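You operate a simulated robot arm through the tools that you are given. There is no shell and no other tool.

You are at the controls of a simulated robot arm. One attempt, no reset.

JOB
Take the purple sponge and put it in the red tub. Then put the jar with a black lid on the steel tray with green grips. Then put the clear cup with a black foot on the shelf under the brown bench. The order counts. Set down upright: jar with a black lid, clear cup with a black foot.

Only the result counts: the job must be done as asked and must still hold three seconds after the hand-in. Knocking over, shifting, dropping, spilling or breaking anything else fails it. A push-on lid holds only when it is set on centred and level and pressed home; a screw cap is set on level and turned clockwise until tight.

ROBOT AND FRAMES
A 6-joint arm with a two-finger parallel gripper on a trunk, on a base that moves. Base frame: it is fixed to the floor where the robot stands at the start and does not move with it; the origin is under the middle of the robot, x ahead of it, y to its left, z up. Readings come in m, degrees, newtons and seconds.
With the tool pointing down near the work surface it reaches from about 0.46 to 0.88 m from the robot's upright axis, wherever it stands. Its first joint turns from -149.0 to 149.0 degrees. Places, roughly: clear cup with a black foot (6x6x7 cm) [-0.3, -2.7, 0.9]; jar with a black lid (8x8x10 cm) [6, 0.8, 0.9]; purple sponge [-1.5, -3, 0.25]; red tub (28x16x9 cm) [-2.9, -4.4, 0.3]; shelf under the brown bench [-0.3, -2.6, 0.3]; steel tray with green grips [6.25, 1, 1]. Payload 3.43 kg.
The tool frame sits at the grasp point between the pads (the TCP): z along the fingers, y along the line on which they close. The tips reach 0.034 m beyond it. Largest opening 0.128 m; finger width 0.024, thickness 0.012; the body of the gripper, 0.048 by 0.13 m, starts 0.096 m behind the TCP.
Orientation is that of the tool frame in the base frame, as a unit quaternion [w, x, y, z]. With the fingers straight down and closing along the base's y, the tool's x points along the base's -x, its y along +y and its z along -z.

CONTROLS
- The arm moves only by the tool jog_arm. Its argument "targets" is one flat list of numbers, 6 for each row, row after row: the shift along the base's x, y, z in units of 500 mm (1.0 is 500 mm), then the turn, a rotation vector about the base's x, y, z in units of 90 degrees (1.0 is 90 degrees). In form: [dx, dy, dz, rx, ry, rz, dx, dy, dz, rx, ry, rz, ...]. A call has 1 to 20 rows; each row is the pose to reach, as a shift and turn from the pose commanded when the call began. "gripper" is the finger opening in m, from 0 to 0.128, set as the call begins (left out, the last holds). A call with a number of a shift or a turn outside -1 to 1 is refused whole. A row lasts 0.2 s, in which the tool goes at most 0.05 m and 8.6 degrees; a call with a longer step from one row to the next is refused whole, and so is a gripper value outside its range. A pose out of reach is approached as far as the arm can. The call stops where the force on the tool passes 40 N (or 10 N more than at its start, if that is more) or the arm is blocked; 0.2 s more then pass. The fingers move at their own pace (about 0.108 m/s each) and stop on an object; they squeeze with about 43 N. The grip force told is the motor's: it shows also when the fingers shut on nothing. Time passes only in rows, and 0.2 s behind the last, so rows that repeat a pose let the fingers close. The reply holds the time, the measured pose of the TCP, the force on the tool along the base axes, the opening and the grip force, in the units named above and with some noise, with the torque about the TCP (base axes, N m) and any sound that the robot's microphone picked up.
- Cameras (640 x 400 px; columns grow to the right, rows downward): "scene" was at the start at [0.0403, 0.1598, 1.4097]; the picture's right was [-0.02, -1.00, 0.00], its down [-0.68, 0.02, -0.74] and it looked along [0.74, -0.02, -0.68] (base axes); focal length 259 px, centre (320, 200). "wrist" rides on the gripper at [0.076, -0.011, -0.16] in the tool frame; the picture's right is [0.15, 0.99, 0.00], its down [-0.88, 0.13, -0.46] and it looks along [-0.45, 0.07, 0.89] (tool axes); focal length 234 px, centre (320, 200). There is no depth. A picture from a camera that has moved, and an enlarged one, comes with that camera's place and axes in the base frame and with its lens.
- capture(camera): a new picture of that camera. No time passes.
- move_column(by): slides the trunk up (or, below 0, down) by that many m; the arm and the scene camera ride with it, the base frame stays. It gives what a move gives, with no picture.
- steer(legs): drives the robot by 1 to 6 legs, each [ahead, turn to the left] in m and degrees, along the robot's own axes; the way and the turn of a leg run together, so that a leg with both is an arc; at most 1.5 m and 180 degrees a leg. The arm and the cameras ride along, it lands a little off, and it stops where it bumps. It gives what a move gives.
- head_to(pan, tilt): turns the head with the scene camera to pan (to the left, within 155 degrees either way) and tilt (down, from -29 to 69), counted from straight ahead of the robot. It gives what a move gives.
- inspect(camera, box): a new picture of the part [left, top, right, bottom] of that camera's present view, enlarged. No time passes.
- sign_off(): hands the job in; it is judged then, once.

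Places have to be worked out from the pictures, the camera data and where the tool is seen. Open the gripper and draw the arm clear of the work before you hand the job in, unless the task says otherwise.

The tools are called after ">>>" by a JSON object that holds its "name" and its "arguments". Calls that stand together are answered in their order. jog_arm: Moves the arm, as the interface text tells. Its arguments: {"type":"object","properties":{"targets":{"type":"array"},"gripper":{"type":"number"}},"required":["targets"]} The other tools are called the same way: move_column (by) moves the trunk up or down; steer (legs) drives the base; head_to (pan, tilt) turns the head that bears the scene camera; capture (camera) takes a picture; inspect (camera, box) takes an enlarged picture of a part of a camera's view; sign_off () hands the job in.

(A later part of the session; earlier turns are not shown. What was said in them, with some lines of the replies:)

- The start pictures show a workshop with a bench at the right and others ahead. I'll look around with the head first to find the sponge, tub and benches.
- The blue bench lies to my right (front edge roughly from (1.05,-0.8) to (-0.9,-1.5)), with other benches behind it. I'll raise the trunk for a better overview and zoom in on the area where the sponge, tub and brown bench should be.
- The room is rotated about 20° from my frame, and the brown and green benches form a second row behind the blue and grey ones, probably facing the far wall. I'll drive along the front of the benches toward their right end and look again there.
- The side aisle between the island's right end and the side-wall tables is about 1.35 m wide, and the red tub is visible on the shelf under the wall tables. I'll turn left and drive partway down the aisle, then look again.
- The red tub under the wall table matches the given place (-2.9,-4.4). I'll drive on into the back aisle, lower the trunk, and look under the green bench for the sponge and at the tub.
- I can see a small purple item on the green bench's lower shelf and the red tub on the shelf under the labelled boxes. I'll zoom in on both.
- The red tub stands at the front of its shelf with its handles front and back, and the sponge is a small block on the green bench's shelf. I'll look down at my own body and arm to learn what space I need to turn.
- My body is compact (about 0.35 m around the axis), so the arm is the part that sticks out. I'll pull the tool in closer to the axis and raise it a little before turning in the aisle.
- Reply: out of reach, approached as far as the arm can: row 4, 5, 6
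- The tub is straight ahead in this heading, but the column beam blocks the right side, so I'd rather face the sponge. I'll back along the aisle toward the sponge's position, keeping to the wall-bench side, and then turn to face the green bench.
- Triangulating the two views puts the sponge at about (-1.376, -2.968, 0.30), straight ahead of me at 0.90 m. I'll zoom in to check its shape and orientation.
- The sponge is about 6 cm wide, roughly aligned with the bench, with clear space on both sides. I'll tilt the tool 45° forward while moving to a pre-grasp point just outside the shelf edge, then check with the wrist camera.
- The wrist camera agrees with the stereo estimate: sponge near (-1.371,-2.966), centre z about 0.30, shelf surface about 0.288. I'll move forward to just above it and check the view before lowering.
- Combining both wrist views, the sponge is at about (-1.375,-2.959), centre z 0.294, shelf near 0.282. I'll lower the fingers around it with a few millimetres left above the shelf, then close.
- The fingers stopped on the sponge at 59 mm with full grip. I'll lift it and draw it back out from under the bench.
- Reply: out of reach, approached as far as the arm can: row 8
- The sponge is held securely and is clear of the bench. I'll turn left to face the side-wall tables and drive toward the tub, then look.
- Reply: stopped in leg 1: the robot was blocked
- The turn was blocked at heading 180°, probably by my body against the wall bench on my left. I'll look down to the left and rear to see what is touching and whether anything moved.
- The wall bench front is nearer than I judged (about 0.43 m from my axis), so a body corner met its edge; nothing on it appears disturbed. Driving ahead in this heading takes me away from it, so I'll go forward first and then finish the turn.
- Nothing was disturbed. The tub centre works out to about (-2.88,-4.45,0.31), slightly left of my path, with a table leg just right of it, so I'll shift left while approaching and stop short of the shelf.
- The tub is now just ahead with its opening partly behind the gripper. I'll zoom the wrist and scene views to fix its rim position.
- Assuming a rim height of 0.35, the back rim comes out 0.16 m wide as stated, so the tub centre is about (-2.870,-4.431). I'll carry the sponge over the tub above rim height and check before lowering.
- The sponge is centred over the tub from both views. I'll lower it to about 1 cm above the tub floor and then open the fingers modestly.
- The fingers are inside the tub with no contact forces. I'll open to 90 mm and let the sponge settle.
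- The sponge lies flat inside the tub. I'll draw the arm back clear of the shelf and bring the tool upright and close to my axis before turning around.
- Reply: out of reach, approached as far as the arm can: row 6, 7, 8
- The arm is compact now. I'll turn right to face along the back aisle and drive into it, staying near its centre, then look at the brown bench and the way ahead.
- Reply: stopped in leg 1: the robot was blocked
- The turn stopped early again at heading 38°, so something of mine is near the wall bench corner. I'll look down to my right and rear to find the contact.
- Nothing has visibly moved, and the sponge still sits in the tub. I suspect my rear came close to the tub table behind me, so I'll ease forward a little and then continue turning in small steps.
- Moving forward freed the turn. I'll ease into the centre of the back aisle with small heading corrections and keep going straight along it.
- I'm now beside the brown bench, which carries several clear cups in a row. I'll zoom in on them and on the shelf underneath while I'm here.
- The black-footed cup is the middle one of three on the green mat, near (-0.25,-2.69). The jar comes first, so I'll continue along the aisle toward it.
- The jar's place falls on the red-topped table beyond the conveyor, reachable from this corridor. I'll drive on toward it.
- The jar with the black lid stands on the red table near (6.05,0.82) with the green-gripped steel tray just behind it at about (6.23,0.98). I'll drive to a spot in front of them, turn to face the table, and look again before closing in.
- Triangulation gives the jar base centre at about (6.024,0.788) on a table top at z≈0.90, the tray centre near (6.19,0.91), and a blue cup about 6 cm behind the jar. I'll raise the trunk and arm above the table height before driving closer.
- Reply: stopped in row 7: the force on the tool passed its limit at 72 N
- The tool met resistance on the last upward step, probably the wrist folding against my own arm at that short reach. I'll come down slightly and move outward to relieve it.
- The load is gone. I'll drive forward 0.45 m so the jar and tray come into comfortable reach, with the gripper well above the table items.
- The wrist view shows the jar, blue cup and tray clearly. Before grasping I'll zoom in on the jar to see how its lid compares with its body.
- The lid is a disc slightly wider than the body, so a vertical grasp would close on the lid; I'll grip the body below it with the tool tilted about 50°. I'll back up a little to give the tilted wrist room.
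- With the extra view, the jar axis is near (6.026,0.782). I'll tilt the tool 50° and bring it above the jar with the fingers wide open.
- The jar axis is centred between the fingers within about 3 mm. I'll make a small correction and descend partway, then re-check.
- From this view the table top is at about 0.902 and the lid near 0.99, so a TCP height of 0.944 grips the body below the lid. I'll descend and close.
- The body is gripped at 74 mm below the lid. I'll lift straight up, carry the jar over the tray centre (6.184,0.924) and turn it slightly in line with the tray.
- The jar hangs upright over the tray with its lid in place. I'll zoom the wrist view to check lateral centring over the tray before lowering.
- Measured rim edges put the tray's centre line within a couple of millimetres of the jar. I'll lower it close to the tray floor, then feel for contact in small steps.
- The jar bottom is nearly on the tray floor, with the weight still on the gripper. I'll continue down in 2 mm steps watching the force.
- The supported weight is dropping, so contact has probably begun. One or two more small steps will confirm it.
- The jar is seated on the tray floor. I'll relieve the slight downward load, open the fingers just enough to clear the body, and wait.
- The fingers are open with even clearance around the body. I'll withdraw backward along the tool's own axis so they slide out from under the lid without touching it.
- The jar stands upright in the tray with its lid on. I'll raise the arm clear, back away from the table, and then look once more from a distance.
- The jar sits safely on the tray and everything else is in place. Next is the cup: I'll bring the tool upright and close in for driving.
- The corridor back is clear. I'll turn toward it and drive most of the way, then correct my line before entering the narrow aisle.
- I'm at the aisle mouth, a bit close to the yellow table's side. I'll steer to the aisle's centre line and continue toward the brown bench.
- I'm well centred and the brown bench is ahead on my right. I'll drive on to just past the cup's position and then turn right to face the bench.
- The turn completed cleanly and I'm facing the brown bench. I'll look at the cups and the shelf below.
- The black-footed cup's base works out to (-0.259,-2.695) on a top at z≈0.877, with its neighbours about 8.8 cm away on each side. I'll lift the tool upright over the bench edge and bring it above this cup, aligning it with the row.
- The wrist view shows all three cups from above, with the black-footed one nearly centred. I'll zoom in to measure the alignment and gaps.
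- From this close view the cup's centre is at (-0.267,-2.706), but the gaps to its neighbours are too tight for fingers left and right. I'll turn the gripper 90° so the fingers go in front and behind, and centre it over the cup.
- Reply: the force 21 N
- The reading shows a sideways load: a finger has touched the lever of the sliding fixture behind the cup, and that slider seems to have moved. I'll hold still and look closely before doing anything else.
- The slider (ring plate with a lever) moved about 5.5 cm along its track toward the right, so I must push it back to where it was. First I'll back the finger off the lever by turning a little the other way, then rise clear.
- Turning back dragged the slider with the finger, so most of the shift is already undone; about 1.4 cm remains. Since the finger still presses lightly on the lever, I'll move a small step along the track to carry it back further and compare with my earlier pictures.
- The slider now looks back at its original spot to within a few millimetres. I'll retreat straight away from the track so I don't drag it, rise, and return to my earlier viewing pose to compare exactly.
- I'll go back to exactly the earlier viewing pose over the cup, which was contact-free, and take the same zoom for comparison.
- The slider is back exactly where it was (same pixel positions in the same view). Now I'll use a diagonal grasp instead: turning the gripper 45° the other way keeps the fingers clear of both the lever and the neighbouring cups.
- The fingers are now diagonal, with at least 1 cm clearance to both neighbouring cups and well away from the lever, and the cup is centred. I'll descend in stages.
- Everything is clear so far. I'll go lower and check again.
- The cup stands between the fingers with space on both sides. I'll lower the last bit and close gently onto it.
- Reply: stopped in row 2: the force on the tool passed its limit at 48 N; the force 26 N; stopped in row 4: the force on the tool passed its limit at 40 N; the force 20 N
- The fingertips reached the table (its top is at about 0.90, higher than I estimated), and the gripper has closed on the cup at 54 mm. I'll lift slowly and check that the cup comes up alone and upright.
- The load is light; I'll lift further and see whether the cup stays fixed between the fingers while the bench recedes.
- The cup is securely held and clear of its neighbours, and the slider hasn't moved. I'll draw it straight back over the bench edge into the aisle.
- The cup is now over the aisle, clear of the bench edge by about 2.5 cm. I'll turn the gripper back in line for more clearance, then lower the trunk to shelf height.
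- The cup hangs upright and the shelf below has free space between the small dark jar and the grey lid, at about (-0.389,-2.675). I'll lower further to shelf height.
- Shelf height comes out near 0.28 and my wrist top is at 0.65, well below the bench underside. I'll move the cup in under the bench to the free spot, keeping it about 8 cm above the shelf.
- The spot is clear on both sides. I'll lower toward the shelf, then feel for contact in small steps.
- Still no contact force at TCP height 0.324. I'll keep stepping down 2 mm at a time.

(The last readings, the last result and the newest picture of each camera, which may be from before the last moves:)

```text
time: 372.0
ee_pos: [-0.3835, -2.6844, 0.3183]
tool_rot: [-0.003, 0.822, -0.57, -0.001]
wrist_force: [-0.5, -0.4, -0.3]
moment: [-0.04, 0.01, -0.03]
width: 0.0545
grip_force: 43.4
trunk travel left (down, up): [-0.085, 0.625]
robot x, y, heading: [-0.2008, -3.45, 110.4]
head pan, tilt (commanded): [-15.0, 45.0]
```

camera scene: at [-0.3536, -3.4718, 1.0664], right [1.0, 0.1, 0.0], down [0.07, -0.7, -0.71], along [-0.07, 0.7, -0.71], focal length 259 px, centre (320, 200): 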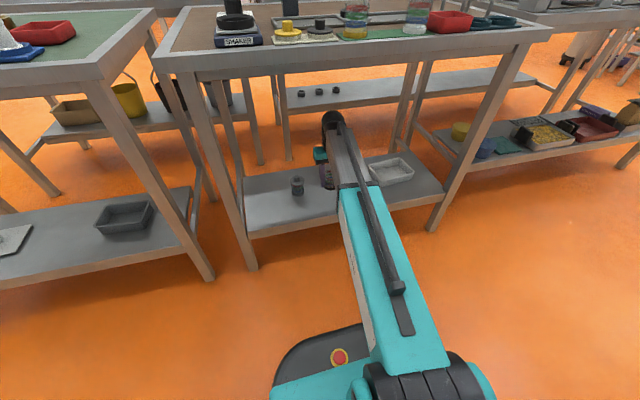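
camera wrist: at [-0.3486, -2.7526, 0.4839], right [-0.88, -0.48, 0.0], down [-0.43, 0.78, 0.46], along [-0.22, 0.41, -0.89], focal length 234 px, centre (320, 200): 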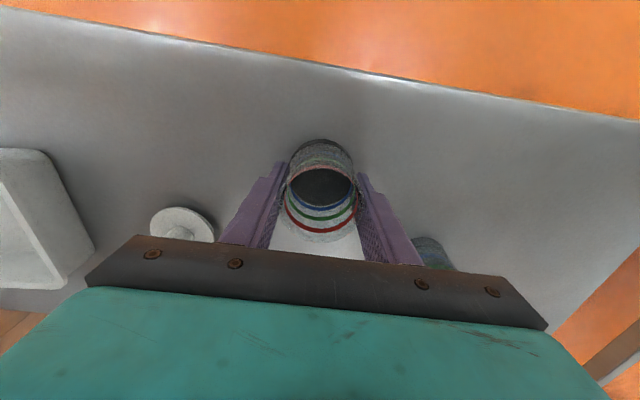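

No contact yet at 0.318; I'll continue with the same small steps.

>>> {"name": "jog_arm", "arguments": {"targets": [0, 0, -0.004, 0, 0, 0]}}

>>> {"name": "jog_arm", "arguments": {"targets": [0, 0, -0.004, 0, 0, 0]}}

>>> {"name": "jog_arm", "arguments": {"targets": [0, 0, -0.004, 0, 0, 0]}}

>>> {"name": "capture", "arguments": {"camera": "wrist"}}

```text
time: 372.4
ee_pos: [-0.3858, -2.6837, 0.316]
tool_rot: [-0.002, 0.822, -0.57, -0.002]
wrist_force: [0.2, 0.2, 0.9]
moment: [0.0, -0.04, 0.0]
width: 0.0543
grip_force: 43.7
trunk travel left (down, up): [-0.085, 0.625]
robot x, y, heading: [-0.2013, -3.4504, 110.5]
head pan, tilt (commanded): [-15.0, 45.0]
```

```text
time: 372.8
ee_pos: [-0.3849, -2.6853, 0.3148]
tool_rot: [-0.003, 0.822, -0.569, -0.003]
wrist_force: [1.7, 0.7, 4.8]
moment: [-0.08, 0.06, 0.07]
width: 0.0545
grip_force: 42.8
trunk travel left (down, up): [-0.085, 0.625]
robot x, y, heading: [-0.205, -3.4496, 110.3]
head pan, tilt (commanded): [-15.0, 45.0]
```

```text
time: 373.2
ee_pos: [-0.3851, -2.6857, 0.3139]
tool_rot: [-0.003, 0.822, -0.569, -0.003]
wrist_force: [2.7, 0.1, 20.1]
moment: [-0.45, 0.44, 0.04]
width: 0.0544
grip_force: 43.0
trunk travel left (down, up): [-0.085, 0.625]
robot x, y, heading: [-0.2027, -3.4512, 110.6]
head pan, tilt (commanded): [-15.0, 45.0]
```

```text
taken
camera wrist: at [-0.3486, -2.7532, 0.4742], right [-0.88, -0.48, 0.0], down [-0.43, 0.77, 0.46], along [-0.22, 0.41, -0.89], focal length 234 px, centre (320, 200)
```

wrist: 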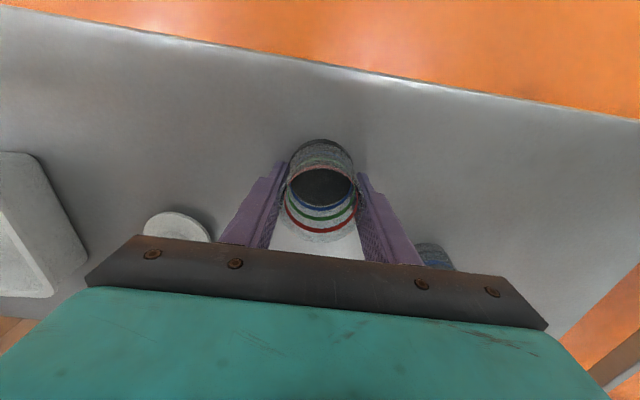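

Contact at 0.314 confirms the shelf at about 0.28. I'll relieve the pressure slightly, open the fingers, and wait a moment.

>>> {"name": "jog_arm", "arguments": {"targets": [0, 0, 0.0024, 0, 0, 0, 0, 0, 0.0024, 0, 0, 0]}}

>>> {"name": "jog_arm", "arguments": {"targets": [0, 0, 0, 0, 0, 0, 0, 0, 0, 0, 0, 0, 0, 0, 0, 0, 0, 0], "gripper": 0.085}}

>>> {"name": "inspect", "arguments": {"camera": "wrist", "box": [200, 80, 460, 280]}}

```text
time: 373.8
ee_pos: [-0.3848, -2.6857, 0.3137]
tool_rot: [-0.002, 0.822, -0.569, -0.003]
wrist_force: [1.8, 0.8, 19.0]
moment: [-0.33, 0.38, 0.0]
width: 0.0544
grip_force: 42.5
trunk travel left (down, up): [-0.085, 0.625]
robot x, y, heading: [-0.2056, -3.45, 110.7]
head pan, tilt (commanded): [-15.0, 45.0]
```

```text
time: 374.6
ee_pos: [-0.3851, -2.6853, 0.3138]
tool_rot: [-0.005, 0.822, -0.57, -0.002]
wrist_force: [17.8, 7.9, 24.5]
moment: [-0.33, 0.23, 0.17]
width: 0.0737
grip_force: 0.1
trunk travel left (down, up): [-0.085, 0.625]
robot x, y, heading: [-0.205, -3.4521, 110.3]
head pan, tilt (commanded): [-15.0, 45.0]
```

```text
2.00 times, centred on (330, 180) of wrist
camera zoom: at [-0.348, -2.7531, 0.4744], right [-0.88, -0.48, -0.01], down [-0.43, 0.77, 0.46], along [-0.22, 0.41, -0.89], focal length 468 px, centre (300, 240)
```

zoom: 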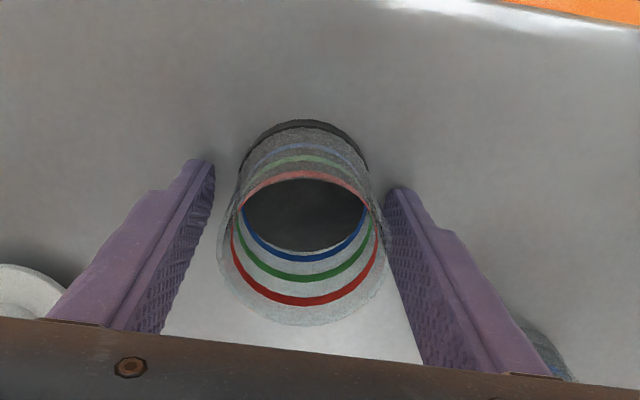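

The fingers are off the cup; the leftover force is just the fingertips rubbing on the shelf. I'll rise a few millimetres to free them and check the cup.

>>> {"name": "jog_arm", "arguments": {"targets": [0, 0, 0.006, 0, 0, 0, 0, 0, 0.01, 0, 0, 0]}}

>>> {"name": "inspect", "arguments": {"camera": "wrist", "box": [200, 80, 460, 280]}}

```text
time: 375.2
ee_pos: [-0.3864, -2.6859, 0.3171]
tool_rot: [-0.002, 0.822, -0.57, -0.003]
wrist_force: [0.4, -0.4, -0.8]
moment: [0.02, 0.03, 0.02]
width: 0.0853
grip_force: 0.0
trunk travel left (down, up): [-0.085, 0.625]
robot x, y, heading: [-0.2042, -3.4489, 110.4]
head pan, tilt (commanded): [-15.0, 45.0]
```

```text
2.00 times, centred on (330, 180) of wrist
camera zoom: at [-0.3495, -2.7532, 0.4773], right [-0.88, -0.48, 0.0], down [-0.43, 0.78, 0.46], along [-0.22, 0.4, -0.89], focal length 468 px, centre (300, 240)
```

zoom: 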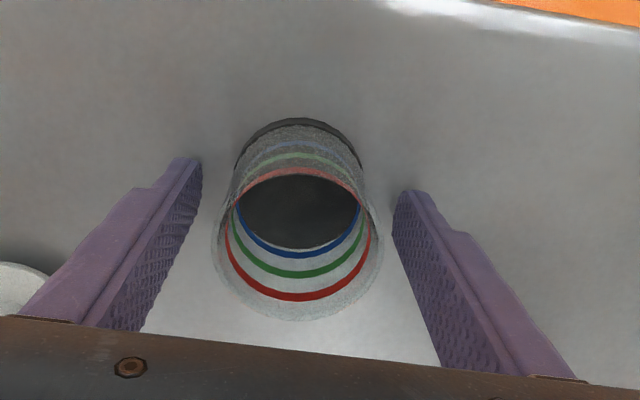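

The cup stands free with equal gaps. I'll rise straight up above its rim and then withdraw from under the bench.

>>> {"name": "jog_arm", "arguments": {"targets": [0, 0, 0.05, 0, 0, 0, 0, 0, 0.11, 0, 0, 0, 0, 0, 0.18, 0, 0, 0]}}

>>> {"name": "capture", "arguments": {"camera": "wrist"}}

```text
time: 376.0
ee_pos: [-0.386, -2.6847, 0.4055]
tool_rot: [-0.003, 0.822, -0.57, -0.002]
wrist_force: [-0.5, -0.9, 0.0]
moment: [0.0, 0.02, -0.06]
width: 0.0849
grip_force: 0.1
trunk travel left (down, up): [-0.085, 0.625]
robot x, y, heading: [-0.2003, -3.4532, 110.4]
head pan, tilt (commanded): [-15.0, 45.0]
```

```text
taken
camera wrist: at [-0.3488, -2.7514, 0.5662], right [-0.88, -0.48, 0.0], down [-0.43, 0.78, 0.46], along [-0.22, 0.41, -0.89], focal length 234 px, centre (320, 200)
```

wrist: 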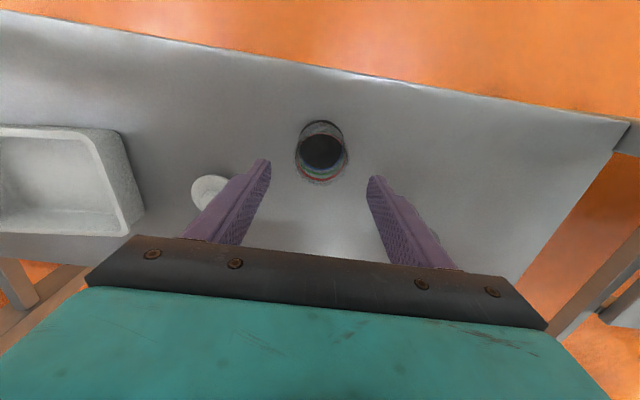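

The cup stands upright on the shelf. I'll rise a touch more and back out along the way I came in.

>>> {"name": "jog_arm", "arguments": {"targets": [0, 0, 0.03, 0, 0, 0, 0.05, -0.05, 0.04, 0, 0, 0, 0.11, -0.1, 0.04, 0, 0, 0, 0.17, -0.15, 0.04, 0, 0, 0, 0.23, -0.2, 0.04, 0, 0, 0, 0.285, -0.255, 0.04, 0, 0, 0, 0.3354, -0.3148, 0.04, 0, 0, 0]}}

>>> {"name": "capture", "arguments": {"camera": "scene"}}

>>> {"name": "inspect", "arguments": {"camera": "scene", "box": [220, 130, 440, 260]}}

```text
time: 377.6
ee_pos: [-0.2174, -2.8444, 0.427]
tool_rot: [-0.003, 0.822, -0.57, -0.003]
wrist_force: [0.4, 0.4, 0.3]
moment: [0.0, 0.0, 0.0]
width: 0.085
grip_force: 0.0
trunk travel left (down, up): [-0.085, 0.625]
robot x, y, heading: [-0.2011, -3.454, 110.5]
head pan, tilt (commanded): [-15.0, 45.0]
```

```text
taken
camera scene: at [-0.3538, -3.4717, 1.0663], right [1.0, 0.1, 0.0], down [0.07, -0.7, -0.71], along [-0.07, 0.7, -0.71], focal length 259 px, centre (320, 200)
```

scene: 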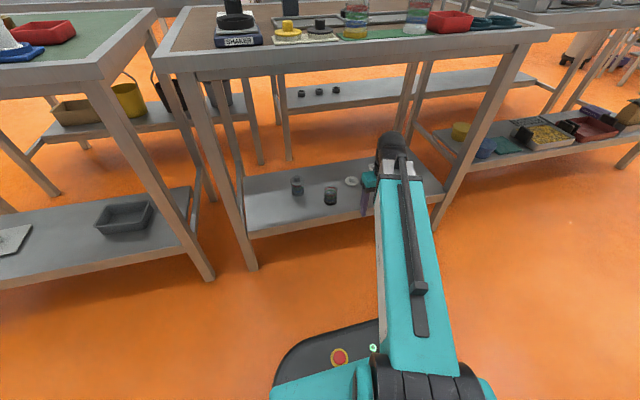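

```text
2.91 times, centred on (330, 195) of scene
camera zoom: at [-0.3538, -3.4717, 1.0663], right [1.0, 0.1, 0.0], down [0.07, -0.7, -0.71], along [-0.07, 0.7, -0.71], focal length 753 px, centre (291, 214)
```

zoom: 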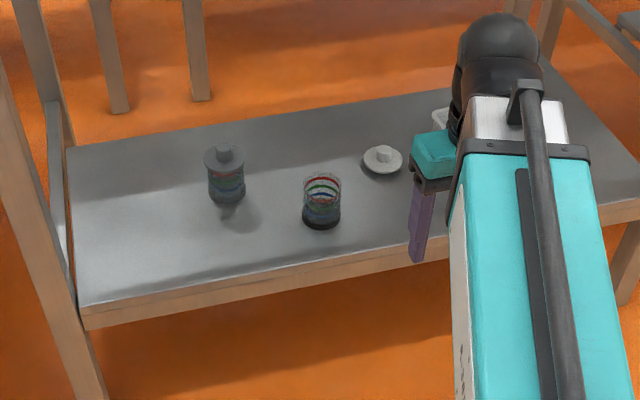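

The cup stands upright on the brown bench's shelf and the arm is out in the aisle with the gripper open. I'll raise the trunk a little for a last look at the bench top.

>>> {"name": "move_column", "arguments": {"by": 0.3}}

>>> {"name": "inspect", "arguments": {"camera": "scene", "box": [200, 60, 440, 260]}}

>>> {"name": "inspect", "arguments": {"camera": "scene", "box": [280, 80, 440, 170]}}

```text
time: 380.6
ee_pos: [-0.2172, -2.8438, 0.7264]
tool_rot: [-0.002, 0.821, -0.57, -0.002]
wrist_force: [0.8, 0.1, 0.3]
moment: [0.02, -0.02, 0.02]
width: 0.0849
grip_force: 0.1
trunk travel left (down, up): [-0.385, 0.325]
robot x, y, heading: [-0.2023, -3.4536, 110.4]
head pan, tilt (commanded): [-15.0, 45.0]
```

```text
2.00 times, centred on (320, 160) of scene
camera zoom: at [-0.3537, -3.4718, 1.3663], right [1.0, 0.1, 0.0], down [0.07, -0.7, -0.71], along [-0.07, 0.7, -0.71], focal length 518 px, centre (320, 280)
```

zoom: 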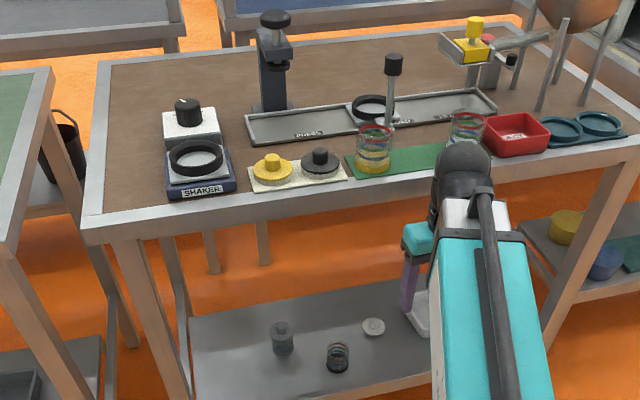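

```text
4.00 times, centred on (360, 125) of scene
camera zoom: at [-0.3537, -3.4718, 1.3663], right [1.0, 0.1, 0.0], down [0.07, -0.7, -0.71], along [-0.07, 0.7, -0.71], focal length 1036 px, centre (160, 500)
```

zoom: 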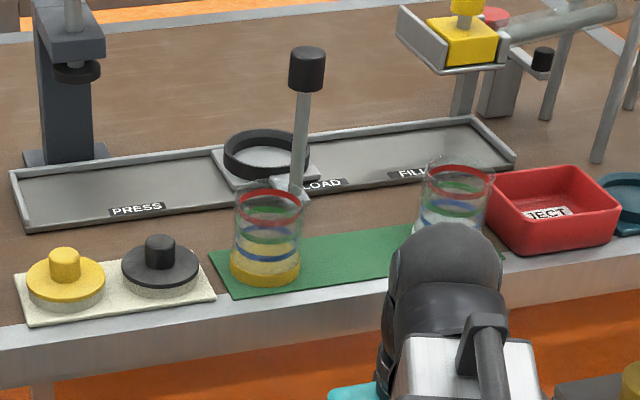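

The bench top is as it was apart from the cup I moved: the slider is back at LOAD and the other two cups haven't shifted. The sponge is in the red tub, the jar is upright on the tray, and the black-footed cup is upright on the shelf. The gripper is open and the arm is clear, so I'm handing in.

>>> {"name": "sign_off", "arguments": {}}

```text
The job is handed in.
```

All three items were moved in the order you asked, and I've handed the job in. I haven't seen the judging result. One thing could count against it: I bumped and moved a fixture on the brown bench, then put it back.

- **Sponge:** the purple sponge is inside the red tub.
- **Jar:** the jar with the black lid stands upright on the steel tray with green grips, lid still on.
- **Cup:** the clear cup with the black foot stands upright on the shelf under the brown bench.

**Slider bumped:** while lining up on the cup, a finger caught the lever of the sliding fixture behind it and pushed it about 5.5 cm along its track. I moved it back, and in the same camera view it now matches its original position to within about a millimetre.

**Blocked turns:** the base also stopped twice against something while turning in the back aisle. I couldn't tell exactly what it touched, but nothing in the pictures had moved.

At hand-in the gripper was open and the arm was clear of the benches.
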